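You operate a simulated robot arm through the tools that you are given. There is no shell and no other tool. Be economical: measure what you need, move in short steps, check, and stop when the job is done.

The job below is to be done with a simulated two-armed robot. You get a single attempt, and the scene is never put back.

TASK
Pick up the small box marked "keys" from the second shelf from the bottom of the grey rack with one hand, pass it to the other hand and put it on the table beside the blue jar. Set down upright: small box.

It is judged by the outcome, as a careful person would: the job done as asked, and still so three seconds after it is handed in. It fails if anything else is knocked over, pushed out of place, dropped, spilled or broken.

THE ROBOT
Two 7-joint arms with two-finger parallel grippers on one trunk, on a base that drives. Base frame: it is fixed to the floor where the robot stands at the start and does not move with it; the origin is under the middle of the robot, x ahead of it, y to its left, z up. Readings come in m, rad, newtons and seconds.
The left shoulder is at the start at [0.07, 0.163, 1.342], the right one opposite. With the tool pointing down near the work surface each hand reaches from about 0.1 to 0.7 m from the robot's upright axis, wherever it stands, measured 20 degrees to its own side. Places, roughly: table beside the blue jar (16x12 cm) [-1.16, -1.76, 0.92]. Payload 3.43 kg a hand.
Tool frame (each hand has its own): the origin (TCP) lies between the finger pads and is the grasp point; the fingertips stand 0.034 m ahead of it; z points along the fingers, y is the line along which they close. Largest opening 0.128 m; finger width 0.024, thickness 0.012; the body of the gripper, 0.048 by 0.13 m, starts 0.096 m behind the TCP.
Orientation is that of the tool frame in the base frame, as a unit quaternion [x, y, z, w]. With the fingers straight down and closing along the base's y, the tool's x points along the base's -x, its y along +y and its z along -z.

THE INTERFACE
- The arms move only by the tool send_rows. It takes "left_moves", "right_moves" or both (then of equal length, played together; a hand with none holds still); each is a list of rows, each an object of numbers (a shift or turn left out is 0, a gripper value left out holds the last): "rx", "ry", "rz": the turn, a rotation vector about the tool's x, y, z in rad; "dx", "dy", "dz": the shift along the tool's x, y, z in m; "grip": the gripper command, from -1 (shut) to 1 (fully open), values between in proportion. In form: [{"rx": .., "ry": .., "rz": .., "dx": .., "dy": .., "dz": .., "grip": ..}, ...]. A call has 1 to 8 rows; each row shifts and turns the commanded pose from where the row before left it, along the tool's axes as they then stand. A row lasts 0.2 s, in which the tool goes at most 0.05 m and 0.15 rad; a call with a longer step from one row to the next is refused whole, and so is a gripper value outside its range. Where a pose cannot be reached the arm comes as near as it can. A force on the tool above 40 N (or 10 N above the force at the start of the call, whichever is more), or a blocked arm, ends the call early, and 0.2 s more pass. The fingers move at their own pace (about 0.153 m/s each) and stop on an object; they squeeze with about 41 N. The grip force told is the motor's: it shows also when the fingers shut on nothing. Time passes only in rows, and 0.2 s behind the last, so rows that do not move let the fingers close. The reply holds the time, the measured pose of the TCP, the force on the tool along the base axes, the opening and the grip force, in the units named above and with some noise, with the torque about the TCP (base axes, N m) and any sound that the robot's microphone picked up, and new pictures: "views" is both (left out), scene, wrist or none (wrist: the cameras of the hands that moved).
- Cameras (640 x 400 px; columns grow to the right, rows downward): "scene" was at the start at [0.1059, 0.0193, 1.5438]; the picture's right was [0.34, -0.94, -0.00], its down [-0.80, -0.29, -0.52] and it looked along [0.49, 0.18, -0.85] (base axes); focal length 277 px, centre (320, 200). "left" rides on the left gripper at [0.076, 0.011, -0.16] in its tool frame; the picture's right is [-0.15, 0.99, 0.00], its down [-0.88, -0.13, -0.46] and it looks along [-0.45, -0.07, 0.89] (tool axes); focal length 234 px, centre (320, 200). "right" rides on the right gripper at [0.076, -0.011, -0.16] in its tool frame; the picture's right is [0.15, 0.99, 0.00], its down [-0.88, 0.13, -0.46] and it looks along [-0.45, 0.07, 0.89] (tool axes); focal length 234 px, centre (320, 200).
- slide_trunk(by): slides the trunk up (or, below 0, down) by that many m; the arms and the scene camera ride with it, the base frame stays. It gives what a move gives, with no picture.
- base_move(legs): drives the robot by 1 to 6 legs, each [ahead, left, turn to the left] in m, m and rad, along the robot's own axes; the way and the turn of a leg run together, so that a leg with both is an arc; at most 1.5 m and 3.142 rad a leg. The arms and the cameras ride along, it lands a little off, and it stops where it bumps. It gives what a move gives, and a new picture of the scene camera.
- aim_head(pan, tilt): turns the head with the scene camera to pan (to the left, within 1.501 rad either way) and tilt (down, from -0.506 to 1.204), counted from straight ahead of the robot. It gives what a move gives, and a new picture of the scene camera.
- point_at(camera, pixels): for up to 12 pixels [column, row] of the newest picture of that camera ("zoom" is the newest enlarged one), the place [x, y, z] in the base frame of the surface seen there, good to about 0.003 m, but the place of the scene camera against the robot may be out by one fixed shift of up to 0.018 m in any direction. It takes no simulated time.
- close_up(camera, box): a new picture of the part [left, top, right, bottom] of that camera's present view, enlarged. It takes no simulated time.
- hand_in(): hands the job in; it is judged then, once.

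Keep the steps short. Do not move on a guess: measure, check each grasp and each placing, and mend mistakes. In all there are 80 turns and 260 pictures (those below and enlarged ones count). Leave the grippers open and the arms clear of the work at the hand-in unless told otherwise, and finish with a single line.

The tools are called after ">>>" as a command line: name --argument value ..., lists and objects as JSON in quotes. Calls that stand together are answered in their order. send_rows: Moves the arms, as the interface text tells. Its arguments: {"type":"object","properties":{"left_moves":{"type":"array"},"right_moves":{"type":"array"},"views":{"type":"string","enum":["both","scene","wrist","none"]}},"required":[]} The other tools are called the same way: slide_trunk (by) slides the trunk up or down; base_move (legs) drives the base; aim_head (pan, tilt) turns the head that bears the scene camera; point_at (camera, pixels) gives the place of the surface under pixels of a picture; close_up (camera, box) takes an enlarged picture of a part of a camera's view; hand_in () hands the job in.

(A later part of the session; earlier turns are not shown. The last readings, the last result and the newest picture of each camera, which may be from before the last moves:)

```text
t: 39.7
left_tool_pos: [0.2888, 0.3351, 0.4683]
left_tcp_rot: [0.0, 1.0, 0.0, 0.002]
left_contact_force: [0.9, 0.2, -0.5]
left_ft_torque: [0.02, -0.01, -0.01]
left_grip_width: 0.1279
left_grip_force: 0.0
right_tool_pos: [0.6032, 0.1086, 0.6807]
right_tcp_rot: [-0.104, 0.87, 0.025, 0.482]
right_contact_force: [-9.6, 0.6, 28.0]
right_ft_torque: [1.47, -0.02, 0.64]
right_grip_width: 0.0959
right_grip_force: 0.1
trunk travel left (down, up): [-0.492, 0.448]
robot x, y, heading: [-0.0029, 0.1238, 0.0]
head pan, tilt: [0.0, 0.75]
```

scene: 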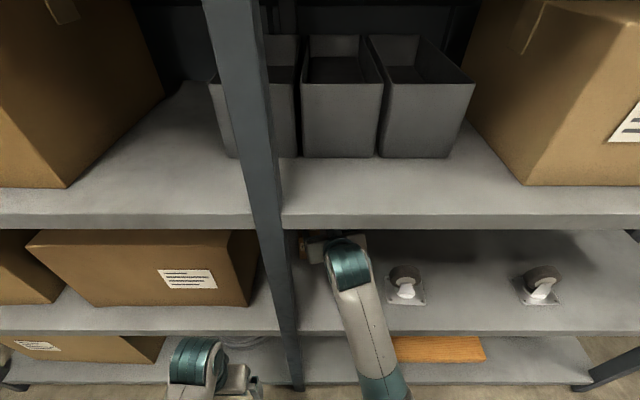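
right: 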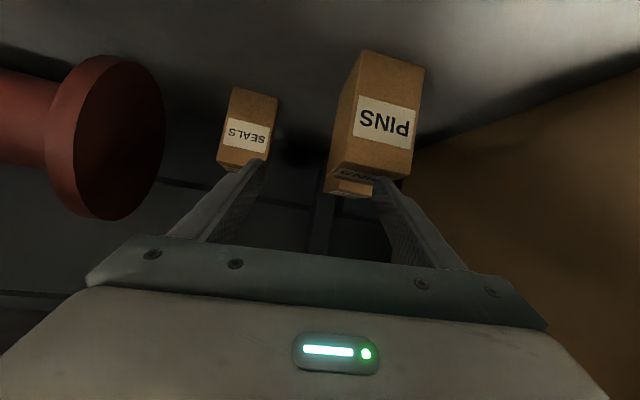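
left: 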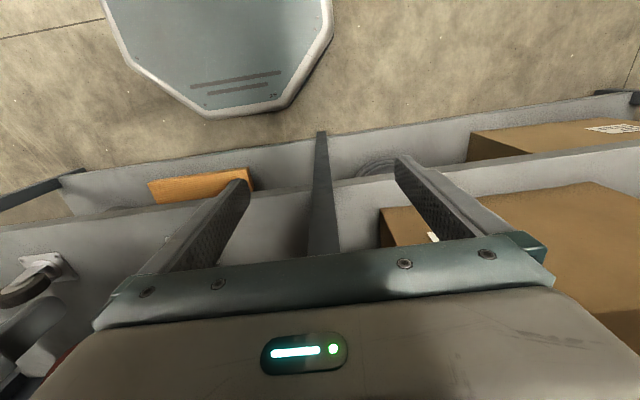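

There's a 28 N upward force, and the hand is 2 cm lower than commanded. A finger may be pressing on the pins box while something pushes the arm down. I'll measure the arm heights before moving.

>>> point_at --camera "scene" --pixels '[[345, 243], [350, 265], [340, 255], [360, 300], [375, 350], [380, 385], [345, 238], [330, 228], [360, 236], [310, 245]]'

>>> close_up --camera "scene" --box '[280, 205, 440, 305]'

>>> close_up --camera "right" --box '[280, 120, 480, 245]'

```text
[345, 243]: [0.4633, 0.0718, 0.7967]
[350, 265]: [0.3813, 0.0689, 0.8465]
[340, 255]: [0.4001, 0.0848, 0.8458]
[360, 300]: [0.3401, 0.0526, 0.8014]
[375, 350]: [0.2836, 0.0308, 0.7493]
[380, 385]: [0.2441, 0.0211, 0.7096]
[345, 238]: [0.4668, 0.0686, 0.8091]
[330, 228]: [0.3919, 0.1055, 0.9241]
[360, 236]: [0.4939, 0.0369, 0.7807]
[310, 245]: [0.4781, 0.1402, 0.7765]
```

```text
4.00 times, centred on (360, 255) of scene
```

zoom: 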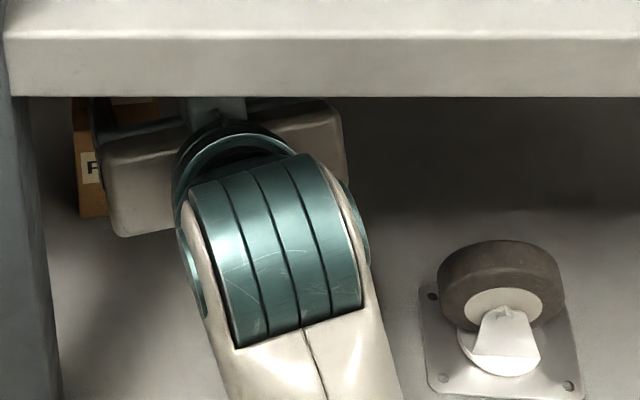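

```text
3.20 times, centred on (380, 182) of right
```

zoom: 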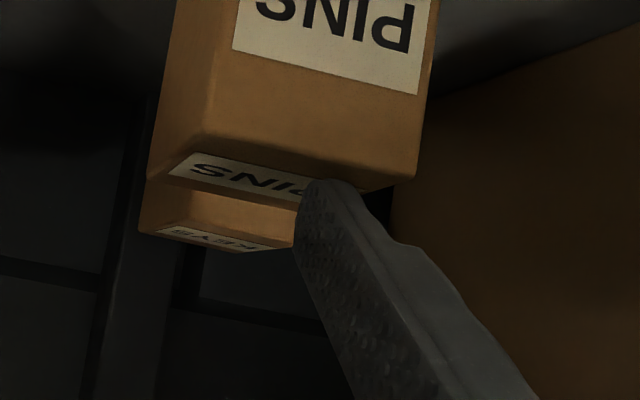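

There is nearly 8 cm of clearance above the knuckle, so the shelf isn't pushing it down, but the left fingertip does seem to touch the pins top. I'll back out slightly and upward, then see how the force reacts.

>>> send_rows --right_moves '[{"dx": -0.0027, "dy": 0.0043, "dz": -0.0245}, {}]' --views "wrist"

```text
t: 40.5
left_tool_pos: [0.2902, 0.3358, 0.466]
left_tcp_rot: [-0.002, 1.0, 0.001, 0.0]
left_contact_force: [-0.5, -0.4, -0.4]
left_ft_torque: [0.02, 0.01, 0.0]
left_grip_width: 0.1278
left_grip_force: 0.1
right_tool_pos: [0.5957, 0.0952, 0.6981]
right_tcp_rot: [-0.106, 0.867, 0.007, 0.487]
right_contact_force: [-0.7, -0.3, -0.3]
right_ft_torque: [-0.02, -0.01, 0.01]
right_grip_width: 0.0951
right_grip_force: 0.1
trunk travel left (down, up): [-0.492, 0.448]
robot x, y, heading: [-0.0051, 0.1256, 0.001]
head pan, tilt: [0.0, 0.75]
stopped in row 2 (right hand): the arm was blocked; the commanded pose is now the measured one
```

right: 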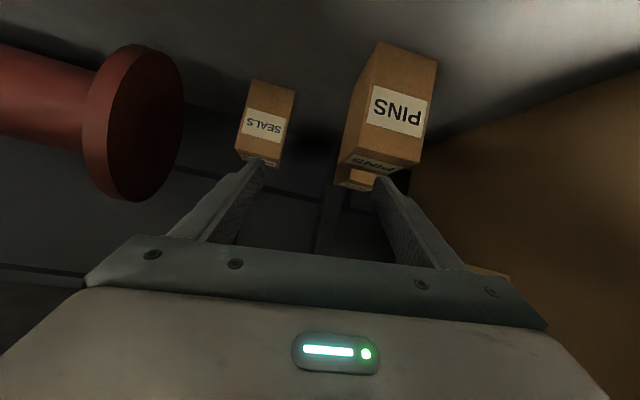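

The hand is free again and the pins box is still standing, but the arm can't move further left. The elbow is probably jammed against my torso because the base stands too far left. I'll shift the base right 0.12 m and look down at the elbow.

>>> base_move --legs '[[0, -0.12, 0]]'

>>> aim_head --pan -0.3 --tilt 1.2

```text
t: 41.7
left_tool_pos: [0.2899, 0.2161, 0.4673]
left_tcp_rot: [-0.002, 1.0, 0.001, 0.0]
left_contact_force: [-0.3, 0.3, -0.6]
left_ft_torque: [0.0, 0.03, -0.03]
left_grip_width: 0.1284
left_grip_force: 0.1
right_tool_pos: [0.5963, -0.0242, 0.6993]
right_tcp_rot: [-0.107, 0.866, 0.009, 0.488]
right_contact_force: [0.3, -0.2, -1.1]
right_ft_torque: [0.03, -0.02, 0.02]
right_grip_width: 0.0951
right_grip_force: 0.0
trunk travel left (down, up): [-0.492, 0.448]
robot x, y, heading: [-0.0048, 0.007, 0.006]
head pan, tilt: [0.0, 0.75]
```

scene: 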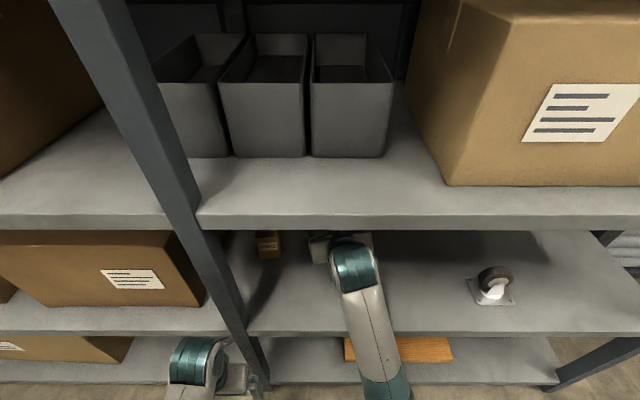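

```text
t: 42.6
left_tool_pos: [0.2895, 0.2164, 0.4664]
left_tcp_rot: [-0.002, 1.0, 0.0, -0.001]
left_contact_force: [0.3, 0.1, -0.5]
left_ft_torque: [-0.04, -0.02, -0.01]
left_grip_width: 0.1278
left_grip_force: 0.0
right_tool_pos: [0.5954, -0.0242, 0.6981]
right_tcp_rot: [-0.108, 0.866, 0.009, 0.487]
right_contact_force: [0.1, -0.8, 0.1]
right_ft_torque: [0.01, 0.02, 0.01]
right_grip_width: 0.0951
right_grip_force: 0.1
trunk travel left (down, up): [-0.492, 0.448]
robot x, y, heading: [-0.0037, 0.0041, 0.001]
head pan, tilt: [-0.3, 1.201]
```

scene: 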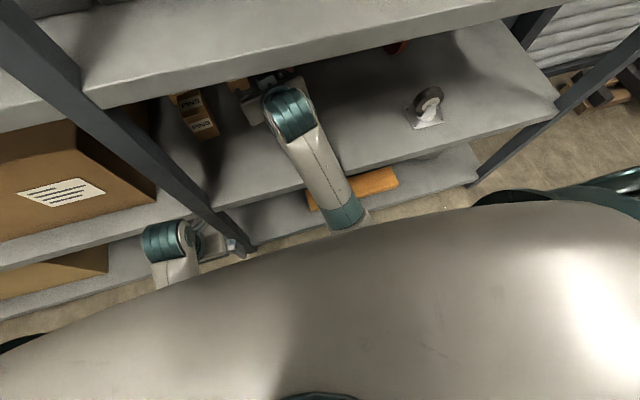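

The left caster, shelf and boxes are undisturbed, and the arm is more extended now. I'll shift the hand left 0.12 m in small steps, taking out a small roll.

>>> send_rows --right_moves '[{"dx": -0.0053, "dy": 0.0293, "dz": 0.0035, "rz": 0.0265}, {"dx": -0.0053, "dy": 0.0293, "dz": 0.0035, "rz": 0.0265}, {"dx": -0.0053, "dy": 0.0293, "dz": 0.0035, "rz": 0.0265}, {"dx": -0.0053, "dy": 0.0293, "dz": 0.0035, "rz": 0.0265}]'

```text
t: 43.4
left_tool_pos: [0.291, 0.2167, 0.4669]
left_tcp_rot: [-0.002, 1.0, 0.001, 0.0]
left_contact_force: [0.3, 0.5, 0.1]
left_ft_torque: [0.0, 0.01, 0.02]
left_grip_width: 0.1281
left_grip_force: 0.0
right_tool_pos: [0.607, -0.0245, 0.6636]
right_tcp_rot: [-0.11, 0.865, -0.06, 0.485]
right_contact_force: [-0.1, 0.1, -0.3]
right_ft_torque: [0.0, 0.0, 0.01]
right_grip_width: 0.0949
right_grip_force: 0.0
trunk travel left (down, up): [-0.492, 0.448]
robot x, y, heading: [-0.0017, 0.0061, -0.001]
head pan, tilt: [-0.3, 1.201]
stopped in row 3 (right hand): the arm was blocked; the commanded pose is now the measured one
```

scene: 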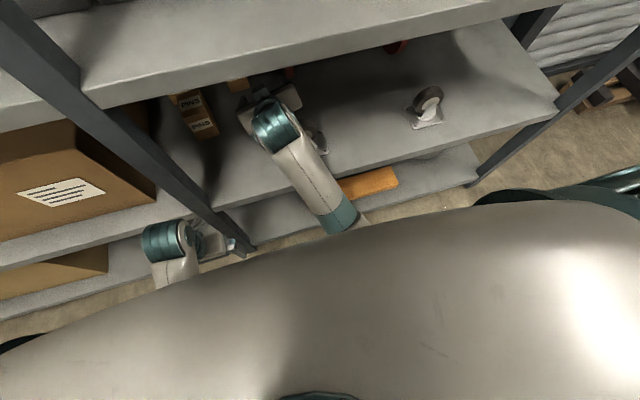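
right: 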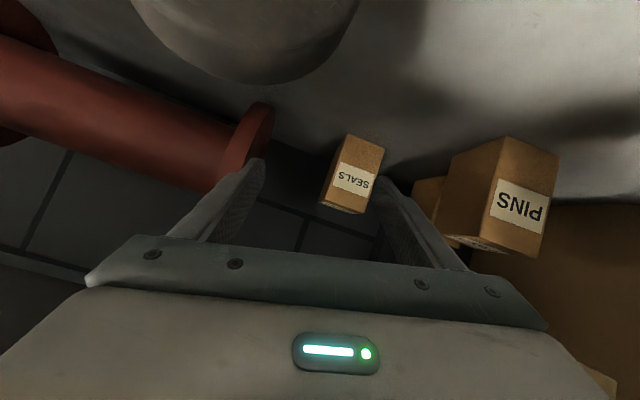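

There's no contact force, so this is a wrist joint limit. The forearm climbs steeply while the tool points down, so the wrist is bent about 70°. A higher shoulder would level the forearm, so I'll lift a little, back out, raise the trunk and re-pose the arm outside.

>>> slide_trunk --by 0.035

>>> base_move --legs '[[-0.38, 0, 0]]'

>>> slide_trunk --by 0.2

```text
t: 44.1
left_tool_pos: [0.2913, 0.2157, 0.5009]
left_tcp_rot: [0.0, 1.0, 0.0, 0.0]
left_contact_force: [0.0, 0.2, 0.8]
left_ft_torque: [0.01, 0.03, -0.03]
left_grip_width: 0.1277
left_grip_force: 0.0
right_tool_pos: [0.6083, -0.0246, 0.699]
right_tcp_rot: [-0.11, 0.866, -0.061, 0.484]
right_contact_force: [0.0, 0.9, 0.8]
right_ft_torque: [-0.02, 0.02, 0.0]
right_grip_width: 0.0948
right_grip_force: 0.1
trunk travel left (down, up): [-0.527, 0.413]
robot x, y, heading: [0.0029, 0.0077, 0.003]
head pan, tilt: [-0.3, 1.201]
```

```text
t: 46.5
left_tool_pos: [-0.0854, 0.215, 0.5021]
left_tcp_rot: [0.0, 1.0, 0.0, 0.001]
left_contact_force: [-0.2, -0.1, -0.5]
left_ft_torque: [-0.03, 0.0, -0.01]
left_grip_width: 0.128
left_grip_force: 0.1
right_tool_pos: [0.2298, -0.0271, 0.6993]
right_tcp_rot: [-0.108, 0.866, -0.062, 0.485]
right_contact_force: [-0.7, 0.5, 0.4]
right_ft_torque: [0.0, 0.0, -0.01]
right_grip_width: 0.0949
right_grip_force: 0.1
trunk travel left (down, up): [-0.527, 0.413]
robot x, y, heading: [-0.3818, 0.0062, -0.005]
head pan, tilt: [-0.3, 1.201]
```

scene: 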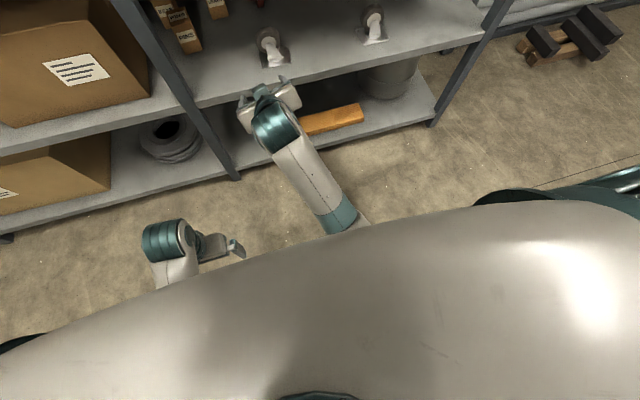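

```text
t: 48.7
left_tool_pos: [-0.0858, 0.2152, 0.7019]
left_tcp_rot: [0.001, 1.0, 0.001, 0.0]
left_contact_force: [0.0, 0.3, 0.6]
left_ft_torque: [0.01, 0.01, -0.01]
left_grip_width: 0.1281
left_grip_force: 0.2
right_tool_pos: [0.2292, -0.0278, 0.898]
right_tcp_rot: [-0.109, 0.866, -0.062, 0.484]
right_contact_force: [-1.3, -0.7, -0.4]
right_ft_torque: [-0.01, -0.03, -0.01]
right_grip_width: 0.0951
right_grip_force: 0.1
trunk travel left (down, up): [-0.727, 0.213]
robot x, y, heading: [-0.3807, 0.0055, -0.005]
head pan, tilt: [-0.3, 1.201]
```

The shoulder is now at about 1.25. I'll lower the hand 0.2 m and take out the roll.

>>> send_rows --right_moves '[{"dx": 0.033, "dy": 0.0085, "dz": 0.021, "rz": 0.05}, {"dx": 0.034, "dy": 0.006, "dz": 0.021, "rz": 0.05}, {"dx": 0.034, "dy": 0.004, "dz": 0.021, "rz": 0.05}, {"dx": 0.034, "dy": 0.002, "dz": 0.021, "rz": 0.05}, {"dx": 0.034, "dy": 0, "dz": 0.021, "rz": 0.05}, {"rx": -0.09, "rz": -0.055}, {"rx": -0.09, "rz": -0.055}, {}]' --views "scene"

```text
t: 50.5
left_tool_pos: [-0.0855, 0.2144, 0.7008]
left_tcp_rot: [0.002, 1.0, 0.0, 0.0]
left_contact_force: [0.1, -0.4, 0.3]
left_ft_torque: [-0.02, -0.02, -0.01]
left_grip_width: 0.1279
left_grip_force: 0.1
right_tool_pos: [0.2282, -0.0302, 0.6987]
right_tcp_rot: [-0.091, 0.868, 0.052, 0.486]
right_contact_force: [0.7, -0.4, 0.7]
right_ft_torque: [0.0, -0.02, 0.01]
right_grip_width: 0.0952
right_grip_force: 0.1
trunk travel left (down, up): [-0.727, 0.213]
robot x, y, heading: [-0.3789, -0.0001, -0.005]
head pan, tilt: [-0.3, 1.201]
```

scene: 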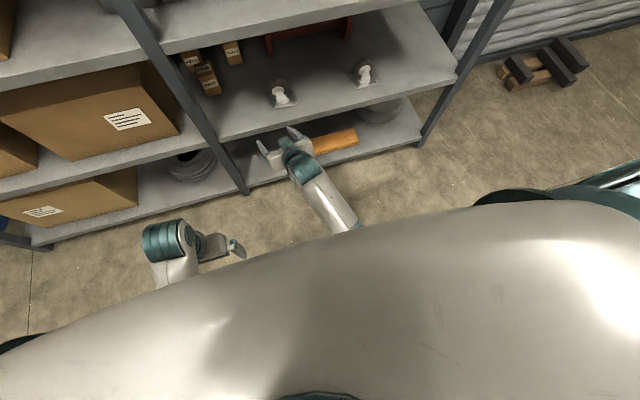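

Good posture now. I'll rehearse the leftward reach here in free space, moving the left hand out of the way at the same time.

>>> send_rows --right_moves '[{}, {}, {"dx": -0.0041, "dy": 0.0358, "dz": 0.0067}, {"dx": -0.0041, "dy": 0.0358, "dz": 0.0067}, {"dx": -0.0041, "dy": 0.0358, "dz": 0.0067}, {"dx": -0.0041, "dy": 0.0358, "dz": 0.0067}, {"dx": -0.0041, "dy": 0.0358, "dz": 0.0067}, {"dx": -0.0041, "dy": 0.0358, "dz": 0.0067}]' --left_moves '[{"dy": 0.04}, {"dy": 0.04}, {"dy": 0.04}, {"dy": 0.04}, {"dy": 0.02}, {}, {}, {}]' --views "scene"

```text
t: 51.7
left_tool_pos: [-0.084, 0.3876, 0.7012]
left_tcp_rot: [0.003, 1.0, 0.0, 0.001]
left_contact_force: [-0.9, -0.5, -0.1]
left_ft_torque: [-0.01, 0.01, 0.0]
left_grip_width: 0.1279
left_grip_force: 0.1
right_tool_pos: [0.2227, -0.0383, 0.6462]
right_tcp_rot: [-0.14, 0.871, -0.03, 0.471]
right_contact_force: [-0.3, 0.4, -0.4]
right_ft_torque: [0.0, 0.0, 0.0]
right_grip_width: 0.095
right_grip_force: 0.0
trunk travel left (down, up): [-0.727, 0.213]
robot x, y, heading: [-0.3776, 0.0067, -0.0]
head pan, tilt: [-0.3, 1.201]
stopped in row 5 (right hand): the arm was blocked; the commanded pose is now the measured one
```

scene: 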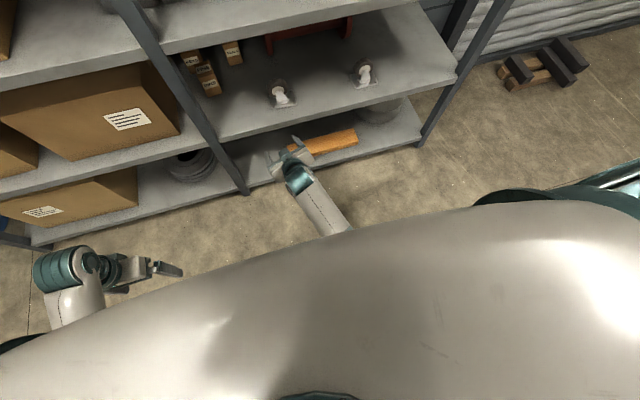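

The same limit shows up in free space: the right hand can't cross my midline with this orientation. So I'll turn the base about 25° to the left and keep the hand right of its own midline. First I'll re-pose the arm with a small outward yaw and raised, then lower the trunk.

>>> send_rows --right_moves '[{"rx": 0.066, "rz": 0.1}, {"rx": 0.066, "rz": 0.1}, {"rx": 0.066, "rz": 0.1}, {"rx": 0.066, "rz": 0.1}, {"dx": -0.034, "dy": -0.0145, "dz": -0.0186}, {"dx": -0.034, "dy": -0.0145, "dz": -0.0186}, {"dx": -0.034, "dy": -0.0145, "dz": -0.0186}, {"dx": -0.034, "dy": -0.0145, "dz": -0.0186}]' --views "none"

>>> slide_trunk --by -0.1

>>> base_move --legs '[[-0.15, 0, 0], [0, 0, 0.44]]'

```text
t: 52.3
left_tool_pos: [-0.0841, 0.3869, 0.7028]
left_tcp_rot: [0.002, 1.0, 0.0, 0.0]
left_contact_force: [-1.1, -0.1, -0.3]
left_ft_torque: [0.0, -0.03, 0.0]
left_grip_width: 0.1282
left_grip_force: 0.1
right_tool_pos: [0.2094, -0.1565, 0.6083]
right_tcp_rot: [-0.083, 0.871, -0.124, 0.467]
right_contact_force: [0.1, 0.3, -0.6]
right_ft_torque: [0.0, 0.01, 0.0]
right_grip_width: 0.0948
right_grip_force: 0.0
trunk travel left (down, up): [-0.727, 0.213]
robot x, y, heading: [-0.3782, 0.0062, -0.009]
head pan, tilt: [-0.3, 1.201]
stopped in row 3 (right hand): the arm was blocked; the commanded pose is now the measured one
```

```text
t: 53.6
left_tool_pos: [-0.0828, 0.388, 0.603]
left_tcp_rot: [0.002, 1.0, 0.0, 0.001]
left_contact_force: [0.1, 0.3, -0.4]
left_ft_torque: [-0.01, -0.02, -0.01]
left_grip_width: 0.1278
left_grip_force: 0.1
right_tool_pos: [0.2083, -0.1547, 0.5095]
right_tcp_rot: [-0.083, 0.871, -0.124, 0.467]
right_contact_force: [0.7, -0.2, 0.4]
right_ft_torque: [0.0, -0.03, 0.04]
right_grip_width: 0.0949
right_grip_force: 0.0
trunk travel left (down, up): [-0.627, 0.313]
robot x, y, heading: [-0.3789, 0.007, -0.006]
head pan, tilt: [-0.3, 1.201]
```

```text
t: 56.3
left_tool_pos: [-0.421, 0.4774, 0.6009]
left_tcp_rot: [-0.214, 0.977, -0.001, 0.002]
left_contact_force: [-0.5, 0.8, -0.3]
left_ft_torque: [-0.02, -0.02, 0.02]
left_grip_width: 0.1277
left_grip_force: 0.1
right_tool_pos: [0.0742, 0.1083, 0.5095]
right_tcp_rot: [-0.269, 0.833, -0.02, 0.483]
right_contact_force: [0.0, 0.5, 0.1]
right_ft_torque: [-0.01, 0.03, -0.01]
right_grip_width: 0.095
right_grip_force: 0.0
trunk travel left (down, up): [-0.627, 0.313]
robot x, y, heading: [-0.5322, 0.0057, 0.435]
head pan, tilt: [-0.3, 1.201]
```

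scene: 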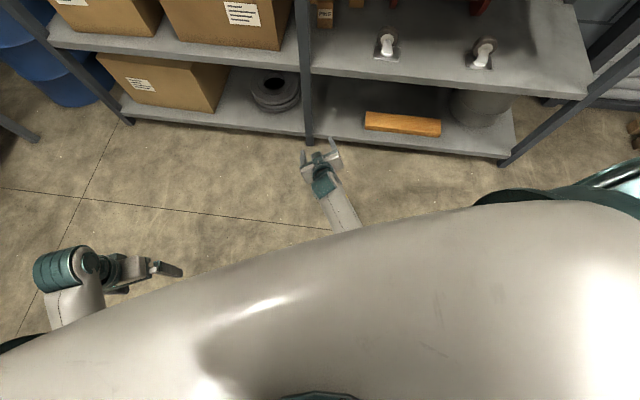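

The posture shifted but it's usable, with a leftover roll of about 0.34 rad. I'll raise the hand 0.19 m, then roll gently.

>>> send_rows --right_moves '[{"dx": -0.03, "dy": -0.011, "dz": -0.02}, {"dx": -0.03, "dy": -0.011, "dz": -0.02}, {"dx": -0.03, "dy": -0.011, "dz": -0.02}, {"dx": -0.03, "dy": -0.011, "dz": -0.02}, {"dx": -0.03, "dy": -0.011, "dz": -0.02}]' --views "none"

>>> send_rows --right_moves '[{"rz": 0.05}, {"rz": 0.05}, {"rz": 0.05}, {"rz": 0.05}, {"rz": 0.05}, {"rz": 0.05}, {"rz": 0.04}, {}]' --views "scene"

```text
t: 57.5
left_tool_pos: [-0.4207, 0.4763, 0.6028]
left_tcp_rot: [-0.214, 0.977, 0.001, 0.0]
left_contact_force: [0.2, -0.6, -0.8]
left_ft_torque: [0.03, 0.02, 0.0]
left_grip_width: 0.1279
left_grip_force: 0.0
right_tool_pos: [0.0725, 0.0915, 0.6878]
right_tcp_rot: [-0.284, 0.83, -0.037, 0.478]
right_contact_force: [0.3, -0.5, 0.6]
right_ft_torque: [-0.04, 0.0, -0.02]
right_grip_width: 0.0949
right_grip_force: 0.0
trunk travel left (down, up): [-0.627, 0.313]
robot x, y, heading: [-0.5291, 0.004, 0.427]
head pan, tilt: [-0.3, 1.201]
```

```text
t: 58.8
left_tool_pos: [-0.4206, 0.4767, 0.6012]
left_tcp_rot: [-0.214, 0.977, 0.0, 0.001]
left_contact_force: [0.2, 0.4, -0.1]
left_ft_torque: [0.01, 0.0, 0.0]
left_grip_width: 0.1279
left_grip_force: 0.1
right_tool_pos: [0.0907, 0.0506, 0.6804]
right_tcp_rot: [-0.192, 0.851, -0.012, 0.488]
right_contact_force: [1.0, 0.8, 0.9]
right_ft_torque: [0.03, 0.01, -0.07]
right_grip_width: 0.0949
right_grip_force: 0.1
trunk travel left (down, up): [-0.627, 0.313]
robot x, y, heading: [-0.5263, 0.0051, 0.425]
head pan, tilt: [-0.3, 1.201]
stopped in row 6 (right hand): the arm was blocked; the commanded pose is now the measured one
```

scene: 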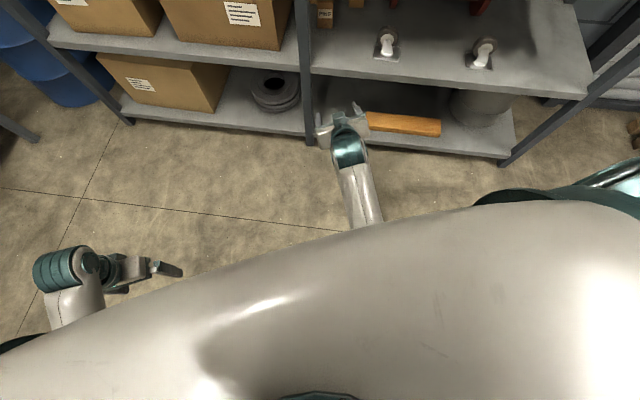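

The roll is partly removed. The elbow needs to swing outward, so I'll move the hand outward to the right while finishing the roll, then come back only as far as needed.

>>> send_rows --right_moves '[{"dy": -0.035, "rz": 0.03}, {"dy": -0.035, "rz": 0.03}, {"dy": -0.035, "rz": 0.04}, {"dy": -0.035, "rz": 0.05}, {"rz": 0.05}, {"rz": 0.05}, {}]' --views "scene"

```text
t: 60.4
left_tool_pos: [-0.4212, 0.4765, 0.6021]
left_tcp_rot: [-0.214, 0.977, 0.0, 0.001]
left_contact_force: [-0.1, -0.4, 0.2]
left_ft_torque: [0.0, -0.02, 0.03]
left_grip_width: 0.1277
left_grip_force: 0.0
right_tool_pos: [0.1324, -0.0781, 0.7051]
right_tcp_rot: [-0.083, 0.869, 0.05, 0.485]
right_contact_force: [-0.3, -0.3, 0.1]
right_ft_torque: [-0.02, 0.0, -0.02]
right_grip_width: 0.0952
right_grip_force: 0.1
trunk travel left (down, up): [-0.627, 0.313]
robot x, y, heading: [-0.5289, 0.0025, 0.432]
head pan, tilt: [-0.3, 1.201]
```

scene: 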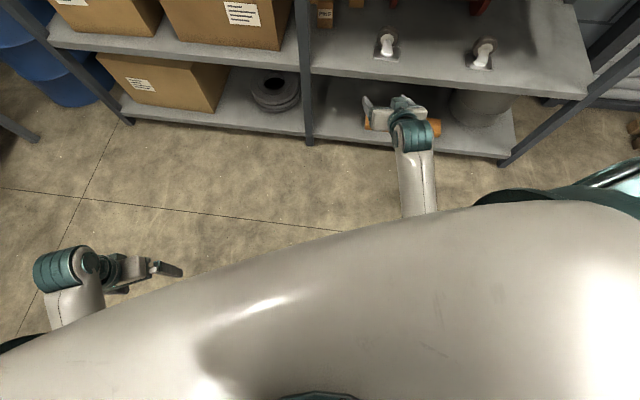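

Roll is zero, yaw 11° and pitch 32°. I'll rehearse the full reach pose here in free space, including the final pitch and lowering.

>>> send_rows --right_moves '[{"dx": -0.0143, "dy": 0.0268, "dz": 0.0232}, {"dx": -0.0143, "dy": 0.0268, "dz": 0.0232}, {"dx": -0.0143, "dy": 0.0268, "dz": 0.0232}, {"dx": -0.0143, "dy": 0.0268, "dz": 0.0232}, {"dx": -0.0143, "dy": 0.0268, "dz": 0.0232}, {"ry": 0.093, "dx": 0.0195, "dz": 0.013}, {"ry": 0.093, "dx": 0.0183, "dz": 0.0155}, {"ry": 0.093, "dx": 0.017, "dz": 0.017}]' --views "scene"

```text
t: 62.2
left_tool_pos: [-0.4206, 0.4774, 0.6025]
left_tcp_rot: [-0.214, 0.977, 0.0, 0.001]
left_contact_force: [0.6, -1.0, 0.1]
left_ft_torque: [0.05, 0.02, -0.06]
left_grip_width: 0.1278
left_grip_force: 0.1
right_tool_pos: [0.2435, 0.079, 0.6328]
right_tcp_rot: [-0.09, 0.928, 0.038, 0.36]
right_contact_force: [0.2, -0.7, -0.7]
right_ft_torque: [0.02, 0.0, 0.01]
right_grip_width: 0.095
right_grip_force: 0.1
trunk travel left (down, up): [-0.627, 0.313]
robot x, y, heading: [-0.5305, 0.0032, 0.433]
head pan, tilt: [-0.3, 1.201]
```

scene: 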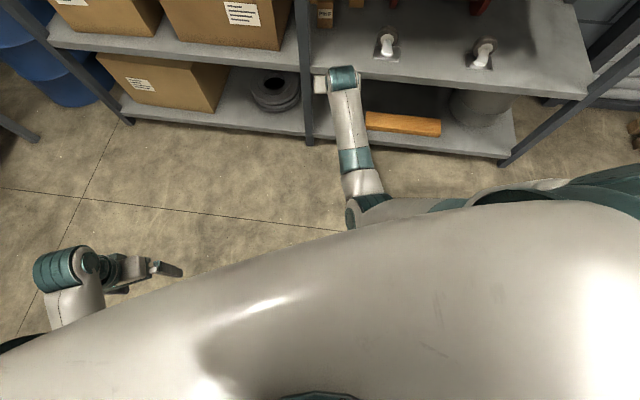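

The rehearsal reached its pose without a problem. I'll measure the arm's shape to check it would clear the shelf above and the post.

>>> point_at --camera "scene" --pixels '[[343, 72], [343, 85], [350, 120], [335, 110], [355, 160], [340, 160], [365, 185], [350, 215], [375, 203], [420, 208], [480, 195], [332, 90]]'

```text
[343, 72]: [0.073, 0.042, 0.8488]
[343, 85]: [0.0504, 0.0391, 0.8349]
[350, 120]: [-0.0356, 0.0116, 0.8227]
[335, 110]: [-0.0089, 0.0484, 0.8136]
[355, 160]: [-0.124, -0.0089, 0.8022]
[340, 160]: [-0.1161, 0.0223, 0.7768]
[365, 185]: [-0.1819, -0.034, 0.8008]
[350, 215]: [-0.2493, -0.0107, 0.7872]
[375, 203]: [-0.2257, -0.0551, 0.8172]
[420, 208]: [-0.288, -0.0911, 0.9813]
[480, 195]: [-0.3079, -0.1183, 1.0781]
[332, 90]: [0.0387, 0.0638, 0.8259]
```

The clearances look fine: knuckle top about 0.85, forearm top about 0.82, and roughly 3 cm from the forearm to the post. I'll retrace to a retracted entry pose at 32° pitch and z 0.70.

>>> send_rows --right_moves '[{"ry": -0.093, "dx": -0.017, "dz": -0.018}, {"ry": -0.093, "dx": -0.0183, "dz": -0.0155}, {"ry": -0.093, "dx": -0.0195, "dz": -0.013}, {"dx": 0.0238, "dy": -0.0111, "dz": -0.0387}, {"dx": 0.0238, "dy": -0.0111, "dz": -0.0387}, {"dx": 0.0238, "dy": -0.0111, "dz": -0.0387}, {"dx": 0.0238, "dy": -0.0111, "dz": -0.0387}, {"dx": 0.0238, "dy": -0.0111, "dz": -0.0387}]' --views "none"

>>> aim_head --pan -0.35 --tilt 0.85

```text
t: 64.0
left_tool_pos: [-0.4217, 0.4764, 0.6019]
left_tcp_rot: [-0.214, 0.977, 0.0, 0.002]
left_contact_force: [-0.3, 0.1, -0.6]
left_ft_torque: [0.01, -0.05, 0.02]
left_grip_width: 0.128
left_grip_force: 0.0
right_tool_pos: [0.0439, -0.0282, 0.7163]
right_tcp_rot: [-0.091, 0.861, 0.039, 0.498]
right_contact_force: [0.3, 0.0, -1.1]
right_ft_torque: [-0.02, -0.02, -0.01]
right_grip_width: 0.0952
right_grip_force: 0.1
trunk travel left (down, up): [-0.627, 0.313]
robot x, y, heading: [-0.528, 0.0036, 0.432]
head pan, tilt: [-0.3, 1.201]
```

```text
t: 64.9
left_tool_pos: [-0.4215, 0.4777, 0.6013]
left_tcp_rot: [-0.214, 0.977, 0.0, 0.001]
left_contact_force: [0.0, 1.0, 0.0]
left_ft_torque: [-0.01, 0.01, -0.02]
left_grip_width: 0.1279
left_grip_force: 0.1
right_tool_pos: [0.0444, -0.0281, 0.7148]
right_tcp_rot: [-0.093, 0.863, 0.04, 0.495]
right_contact_force: [0.7, -0.6, -0.1]
right_ft_torque: [-0.01, -0.01, -0.02]
right_grip_width: 0.0951
right_grip_force: 0.1
trunk travel left (down, up): [-0.627, 0.313]
robot x, y, heading: [-0.5259, 0.0059, 0.435]
head pan, tilt: [-0.351, 0.85]
```

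scene: 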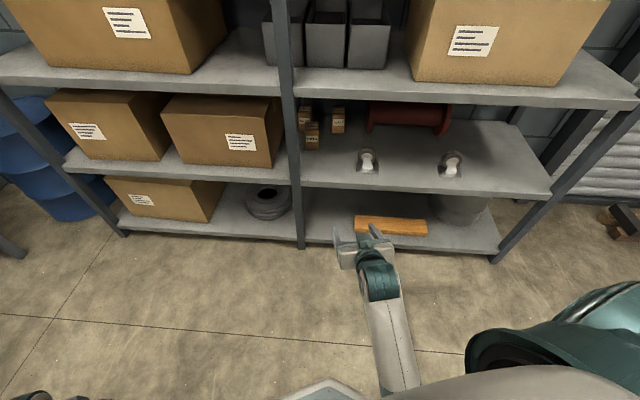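

I'll drive diagonally in the robot's frame (0.505 ahead, −0.114 left), so the hand goes straight in between the post and the left caster.

>>> base_move --legs '[[0.303, -0.068, 0]]'

>>> base_move --legs '[[0.202, -0.046, 0]]'

```text
t: 67.0
left_tool_pos: [-0.1165, 0.5459, 0.6009]
left_tcp_rot: [-0.215, 0.977, -0.001, 0.001]
left_contact_force: [0.2, 0.4, -1.4]
left_ft_torque: [-0.03, 0.03, -0.01]
left_grip_width: 0.1279
left_grip_force: 0.2
right_tool_pos: [0.3466, 0.0399, 0.7097]
right_tcp_rot: [-0.095, 0.864, 0.04, 0.493]
right_contact_force: [-0.5, 0.4, 0.5]
right_ft_torque: [-0.02, 0.01, 0.0]
right_grip_width: 0.095
right_grip_force: 0.1
trunk travel left (down, up): [-0.627, 0.313]
robot x, y, heading: [-0.2198, 0.0725, 0.432]
head pan, tilt: [-0.351, 0.85]
```

scene: 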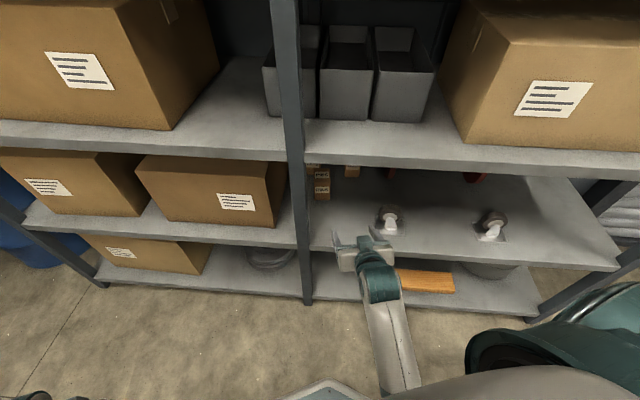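

```text
t: 68.6
left_tool_pos: [0.0849, 0.5869, 0.601]
left_tcp_rot: [-0.216, 0.976, 0.0, 0.0]
left_contact_force: [-0.1, -0.7, 0.0]
left_ft_torque: [0.02, 0.01, 0.03]
left_grip_width: 0.1282
left_grip_force: 0.0
right_tool_pos: [0.5476, 0.0815, 0.7093]
right_tcp_rot: [-0.095, 0.864, 0.038, 0.494]
right_contact_force: [-0.4, 0.5, -0.3]
right_ft_torque: [0.04, 0.01, 0.0]
right_grip_width: 0.0949
right_grip_force: 0.1
trunk travel left (down, up): [-0.627, 0.313]
robot x, y, heading: [-0.0201, 0.1159, 0.432]
head pan, tilt: [-0.351, 0.85]
```

scene: 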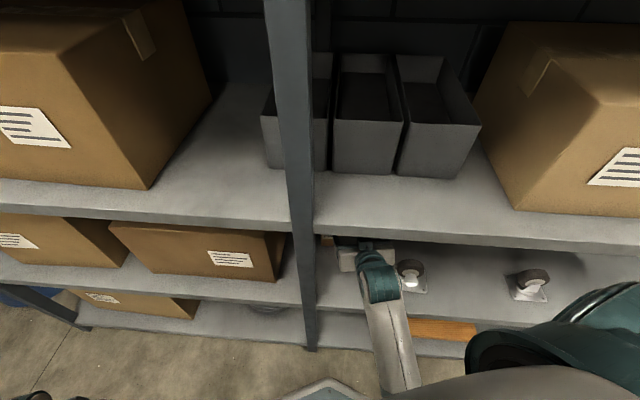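

The hand is at (0.548, 0.082, 0.709) with no contact. I'll move halfway toward above the keys box, then check.

>>> send_rows --right_moves '[{"dx": -0.0183, "dy": 0.0123, "dz": 0.0318}, {"dx": -0.0183, "dy": 0.0123, "dz": 0.0318}, {"dx": -0.0183, "dy": 0.0123, "dz": 0.0318}]'

```text
t: 69.4
left_tool_pos: [0.0846, 0.5867, 0.6009]
left_tcp_rot: [-0.214, 0.977, -0.001, 0.0]
left_contact_force: [0.8, -0.6, -0.3]
left_ft_torque: [-0.02, -0.03, -0.03]
left_grip_width: 0.128
left_grip_force: 0.0
right_tool_pos: [0.6467, 0.1311, 0.7038]
right_tcp_rot: [-0.101, 0.864, 0.031, 0.492]
right_contact_force: [-0.1, -0.8, 0.2]
right_ft_torque: [0.01, 0.01, -0.01]
right_grip_width: 0.0952
right_grip_force: 0.1
trunk travel left (down, up): [-0.627, 0.313]
robot x, y, heading: [-0.0174, 0.1175, 0.431]
head pan, tilt: [-0.351, 0.85]
```

scene: 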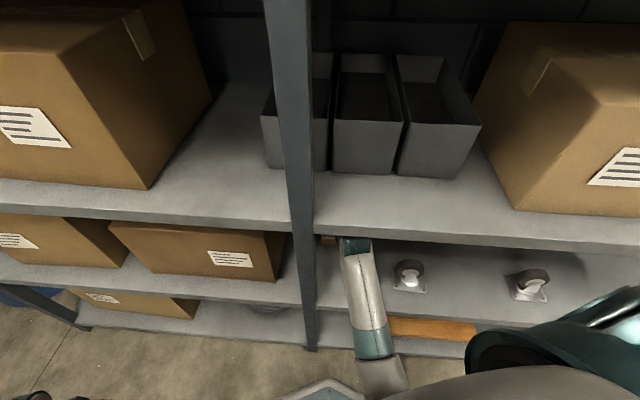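
right: 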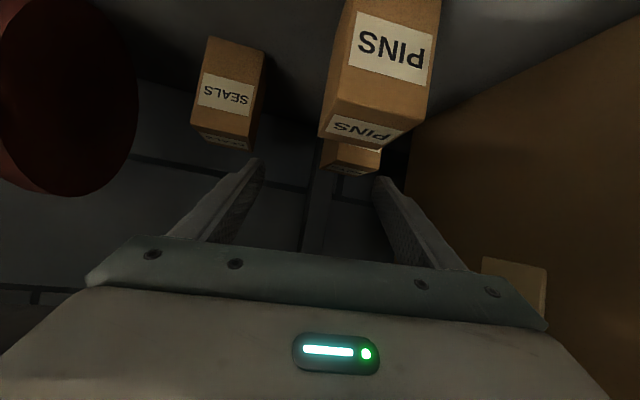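

No contact. I'll re-measure the keys and pins tops from this closer view before going on.

>>> close_up --camera "right" --box '[280, 80, 480, 205]'

>>> point_at --camera "right" --pixels '[[328, 143], [380, 150], [350, 170], [335, 168], [368, 172], [330, 155], [374, 160], [355, 155], [322, 130], [405, 130], [430, 105], [390, 145]]'

```text
3.20 times, centred on (380, 142) of right
```

zoom: 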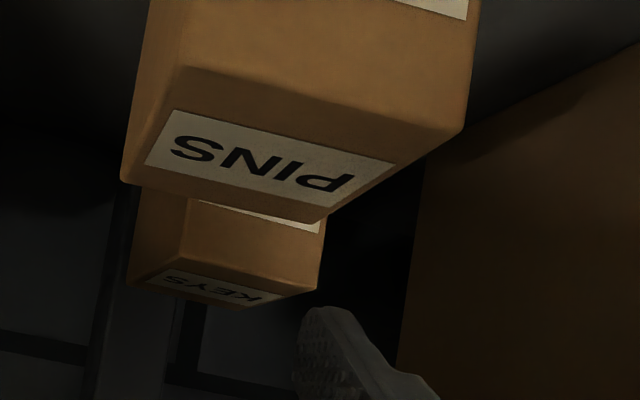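

```text
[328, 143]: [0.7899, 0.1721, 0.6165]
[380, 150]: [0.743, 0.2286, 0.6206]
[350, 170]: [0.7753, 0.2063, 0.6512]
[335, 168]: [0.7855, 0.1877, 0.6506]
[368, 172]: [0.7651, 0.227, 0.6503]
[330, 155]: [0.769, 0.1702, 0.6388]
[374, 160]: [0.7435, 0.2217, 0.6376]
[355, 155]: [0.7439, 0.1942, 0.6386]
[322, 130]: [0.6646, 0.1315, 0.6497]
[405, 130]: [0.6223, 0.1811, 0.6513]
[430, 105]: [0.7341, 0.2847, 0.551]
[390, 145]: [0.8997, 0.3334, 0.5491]
```

The keys box has its front at 0.743, y from 0.170 to 0.228 and its top at 0.651, as before. I'll move on until the fingers straddle it from above.

>>> send_rows --right_moves '[{"dx": -0.0203, "dy": 0.0151, "dz": 0.0326, "rz": 0.015}, {"dx": -0.0203, "dy": 0.0151, "dz": 0.0326, "rz": 0.015}, {"dx": -0.0203, "dy": 0.0151, "dz": 0.0326, "rz": 0.015}, {}]'

```text
t: 70.6
left_tool_pos: [0.0847, 0.5873, 0.602]
left_tcp_rot: [-0.214, 0.977, 0.001, 0.001]
left_contact_force: [-0.2, -0.4, 0.1]
left_ft_torque: [-0.03, 0.0, 0.01]
left_grip_width: 0.1282
left_grip_force: 0.1
right_tool_pos: [0.7573, 0.1695, 0.6963]
right_tcp_rot: [-0.086, 0.866, 0.019, 0.492]
right_contact_force: [0.4, 0.0, -0.3]
right_ft_torque: [-0.02, -0.03, 0.0]
right_grip_width: 0.095
right_grip_force: 0.0
trunk travel left (down, up): [-0.627, 0.313]
robot x, y, heading: [-0.0227, 0.1134, 0.434]
head pan, tilt: [-0.351, 0.85]
stopped in row 4 (right hand): the arm was blocked; the commanded pose is now the measured one
```

scene: 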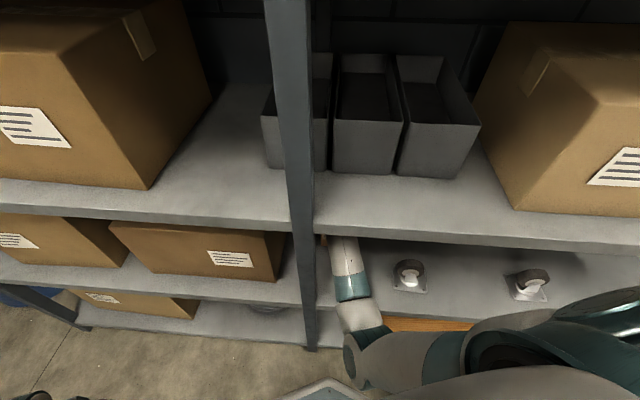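
right: 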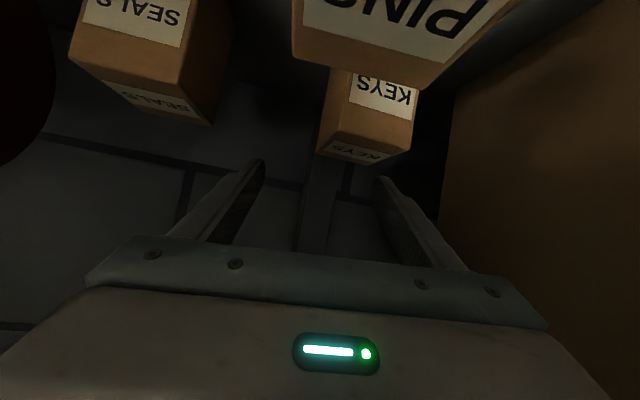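

The hand stopped about 3 cm short in y, with no tool force. I'll check whether the forearm is against the post.

>>> point_at --camera "scene" --pixels '[[335, 250], [331, 242], [358, 250], [352, 285], [338, 285], [345, 315], [340, 310], [350, 355], [312, 250], [314, 290], [400, 345], [345, 240]]'

>>> close_up --camera "scene" --box '[280, 210, 440, 310]'

```text
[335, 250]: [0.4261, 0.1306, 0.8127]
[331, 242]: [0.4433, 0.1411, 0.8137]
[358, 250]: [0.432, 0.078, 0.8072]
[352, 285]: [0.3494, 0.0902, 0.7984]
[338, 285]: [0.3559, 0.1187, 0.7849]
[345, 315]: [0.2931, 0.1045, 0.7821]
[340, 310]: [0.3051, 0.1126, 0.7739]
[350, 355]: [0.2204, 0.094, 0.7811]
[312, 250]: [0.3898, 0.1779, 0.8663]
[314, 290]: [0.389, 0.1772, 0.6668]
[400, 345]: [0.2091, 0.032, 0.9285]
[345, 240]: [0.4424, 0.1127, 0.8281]
```

```text
4.00 times, centred on (360, 260) of scene
```

zoom: 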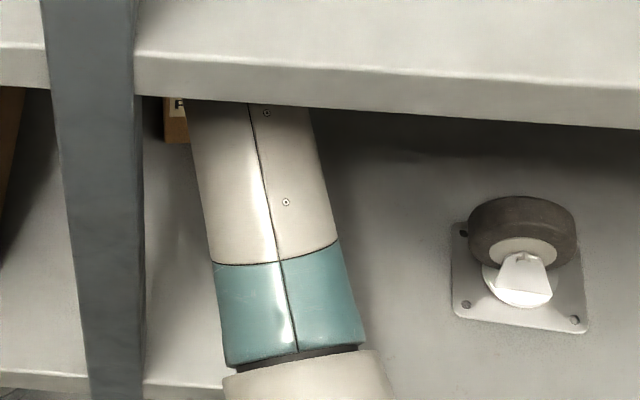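

The forearm is about 4 cm clear of the post, so this is a kinematic limit. A small base turn of +0.04 rad swings the hand 3 cm left and moves the forearm only about 1.8 cm. The tips stay above the box tops.

>>> base_move --legs '[[0, 0, 0.04]]'

>>> close_up --camera "right" --box '[160, 20, 560, 270]'

```text
t: 71.4
left_tool_pos: [0.0658, 0.5904, 0.6008]
left_tcp_rot: [-0.234, 0.972, -0.001, 0.001]
left_contact_force: [0.7, -0.2, 0.1]
left_ft_torque: [-0.02, 0.0, 0.0]
left_grip_width: 0.128
left_grip_force: 0.1
right_tool_pos: [0.7539, 0.2007, 0.6962]
right_tcp_rot: [-0.102, 0.864, 0.028, 0.493]
right_contact_force: [-1.1, -0.3, -0.5]
right_ft_torque: [0.02, -0.01, 0.0]
right_grip_width: 0.0952
right_grip_force: 0.0
trunk travel left (down, up): [-0.627, 0.313]
robot x, y, heading: [-0.0192, 0.1133, 0.475]
head pan, tilt: [-0.351, 0.85]
```

scene: 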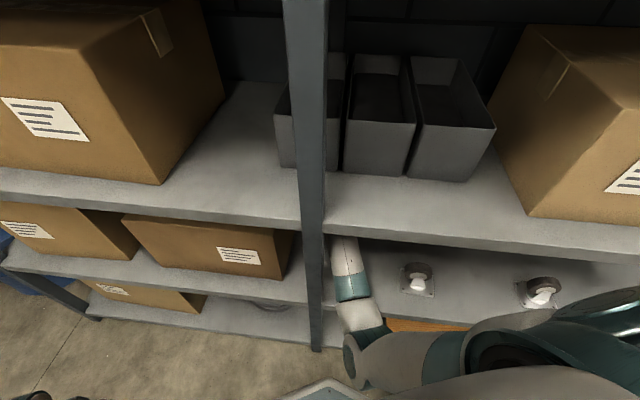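

```text
1.60 times, centred on (360, 145) of right
```

zoom: 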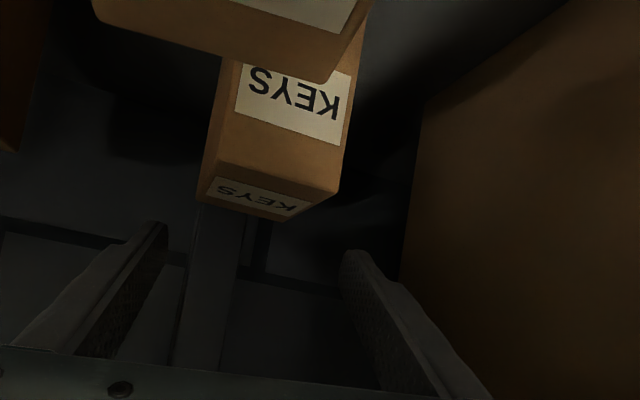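

The fingers straddle the keys box, centred within a few millimetres. I'll pitch down and lower around it: six small steps to z≈0.637 at 48°.

>>> send_rows --right_moves '[{"ry": 0.05, "dx": 0.0084, "dz": 0.0052}, {"ry": 0.05, "dx": 0.008, "dz": 0.0057}, {"ry": 0.05, "dx": 0.0077, "dz": 0.0061}]' --views "wrist"

```text
t: 72.2
left_tool_pos: [0.0662, 0.5917, 0.6011]
left_tcp_rot: [-0.234, 0.972, -0.001, 0.001]
left_contact_force: [-0.3, 0.2, 0.6]
left_ft_torque: [0.01, -0.01, -0.01]
left_grip_width: 0.128
left_grip_force: 0.0
right_tool_pos: [0.7552, 0.2002, 0.6652]
right_tcp_rot: [-0.103, 0.899, 0.021, 0.426]
right_contact_force: [0.1, 0.2, 0.2]
right_ft_torque: [0.01, -0.03, -0.02]
right_grip_width: 0.0951
right_grip_force: 0.1
trunk travel left (down, up): [-0.627, 0.313]
robot x, y, heading: [-0.019, 0.1145, 0.472]
head pan, tilt: [-0.351, 0.85]
```

right: 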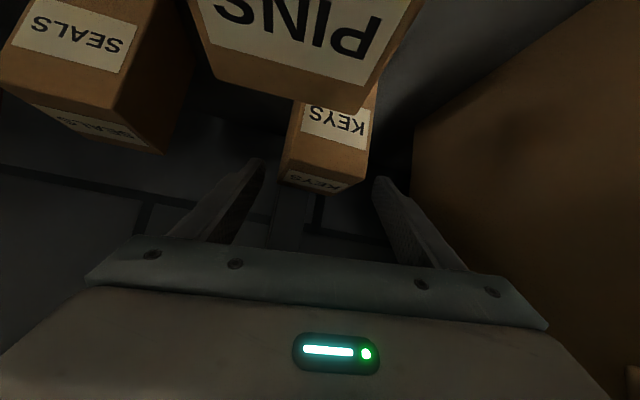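

The box stays centred between the fingers with no force. I'll do the second half.

>>> send_rows --right_moves '[{"ry": 0.05, "dx": 0.0074, "dz": 0.0064}, {"ry": 0.05, "dx": 0.007, "dz": 0.0068}, {"ry": 0.05, "dx": 0.0067, "dz": 0.0075}, {}]' --views "wrist"

```text
t: 73.2
left_tool_pos: [0.0661, 0.5915, 0.6016]
left_tcp_rot: [-0.233, 0.972, 0.001, 0.001]
left_contact_force: [-0.3, 0.0, -0.3]
left_ft_torque: [0.03, 0.02, 0.01]
left_grip_width: 0.1282
left_grip_force: 0.1
right_tool_pos: [0.7567, 0.1974, 0.6359]
right_tcp_rot: [-0.105, 0.928, 0.013, 0.358]
right_contact_force: [0.3, -1.1, 0.1]
right_ft_torque: [0.01, 0.0, 0.0]
right_grip_width: 0.095
right_grip_force: 0.1
trunk travel left (down, up): [-0.627, 0.313]
robot x, y, heading: [-0.0219, 0.1104, 0.474]
head pan, tilt: [-0.351, 0.85]
```

right: 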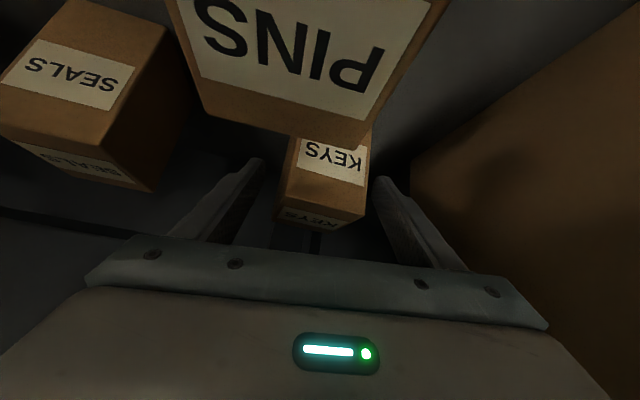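

At z 0.636 the box top sits between the pads. I'll close the fingers.

>>> send_rows --right_moves '[{"grip": 0.1}, {"grip": -0.3}, {"grip": -1}, {"grip": -1}]' --views "wrist"

```text
t: 74.2
left_tool_pos: [0.066, 0.5911, 0.6012]
left_tcp_rot: [-0.234, 0.972, 0.0, 0.001]
left_contact_force: [0.6, -0.1, -0.9]
left_ft_torque: [0.03, 0.02, 0.01]
left_grip_width: 0.1283
left_grip_force: 0.1
right_tool_pos: [0.7576, 0.198, 0.6373]
right_tcp_rot: [-0.106, 0.927, 0.012, 0.359]
right_contact_force: [0.6, 0.6, 1.5]
right_ft_torque: [0.12, 0.07, -0.05]
right_grip_width: 0.0612
right_grip_force: 41.4
trunk travel left (down, up): [-0.627, 0.313]
robot x, y, heading: [-0.0186, 0.1166, 0.474]
head pan, tilt: [-0.351, 0.85]
```

right: 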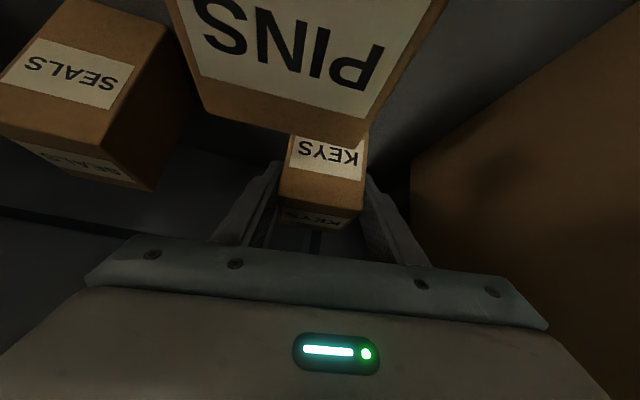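

The grip is 0.061 m wide at 41 N, so the box is held. To clear the pins top (0.651) the box must rise about 0.11 m, so I'll lift and reduce the pitch to about 22° to keep the wrist under the shelf above. First a small straight lift to check the hold.

>>> send_rows --right_moves '[{"dx": -0.01, "dy": -0.0008, "dz": -0.0111}, {"dx": -0.01, "dy": -0.0008, "dz": -0.0111}, {}]' --views "wrist"

```text
t: 75.0
left_tool_pos: [0.0665, 0.5901, 0.6015]
left_tcp_rot: [-0.234, 0.972, 0.001, 0.001]
left_contact_force: [-0.1, -0.6, 0.2]
left_ft_torque: [0.01, 0.0, 0.01]
left_grip_width: 0.128
left_grip_force: 0.1
right_tool_pos: [0.758, 0.1984, 0.6666]
right_tcp_rot: [-0.105, 0.928, 0.013, 0.358]
right_contact_force: [-0.8, 0.2, -2.4]
right_ft_torque: [-0.02, 0.06, 0.01]
right_grip_width: 0.061
right_grip_force: 41.2
trunk travel left (down, up): [-0.627, 0.313]
robot x, y, heading: [-0.019, 0.1157, 0.472]
head pan, tilt: [-0.351, 0.85]
```

right: 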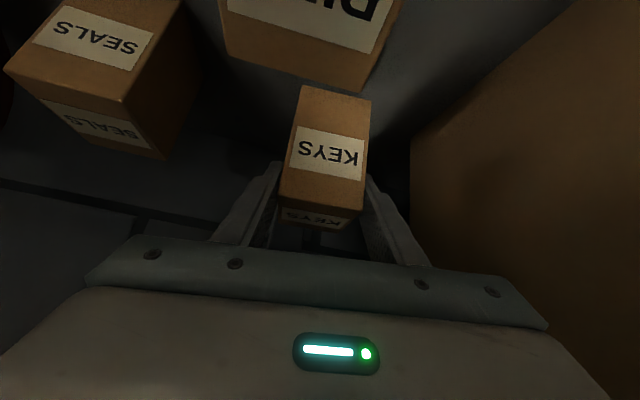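

The box is lifted about 3 cm and weighs about 2 N. I'll continue raising while pitching up.

>>> send_rows --right_moves '[{"ry": -0.075, "dx": -0.0101, "dz": -0.0108}, {"ry": -0.075, "dx": -0.0109, "dz": -0.01}, {"ry": -0.075, "dx": -0.0116, "dz": -0.0092}, {"ry": -0.075, "dx": -0.0122, "dz": -0.0084}]' --views "wrist"

```text
t: 76.0
left_tool_pos: [0.0663, 0.5911, 0.6023]
left_tcp_rot: [-0.235, 0.972, 0.0, 0.002]
left_contact_force: [0.4, 0.3, -1.0]
left_ft_torque: [0.01, -0.01, 0.03]
left_grip_width: 0.128
left_grip_force: 0.1
right_tool_pos: [0.7595, 0.2006, 0.728]
right_tcp_rot: [-0.102, 0.863, 0.027, 0.494]
right_contact_force: [-0.4, -0.3, -3.0]
right_ft_torque: [-0.01, 0.09, -0.02]
right_grip_width: 0.061
right_grip_force: 40.6
trunk travel left (down, up): [-0.627, 0.313]
robot x, y, heading: [-0.0244, 0.1141, 0.472]
head pan, tilt: [-0.351, 0.85]
```

right: 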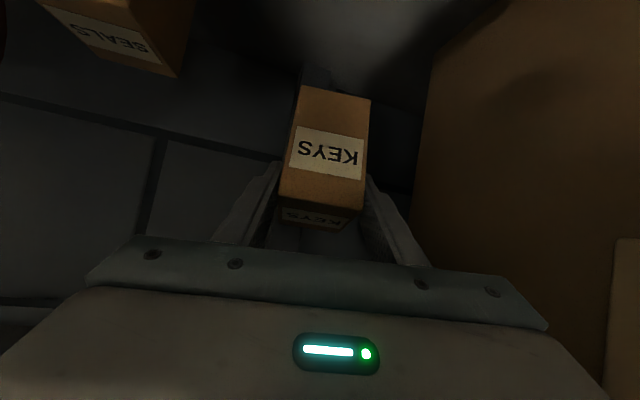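

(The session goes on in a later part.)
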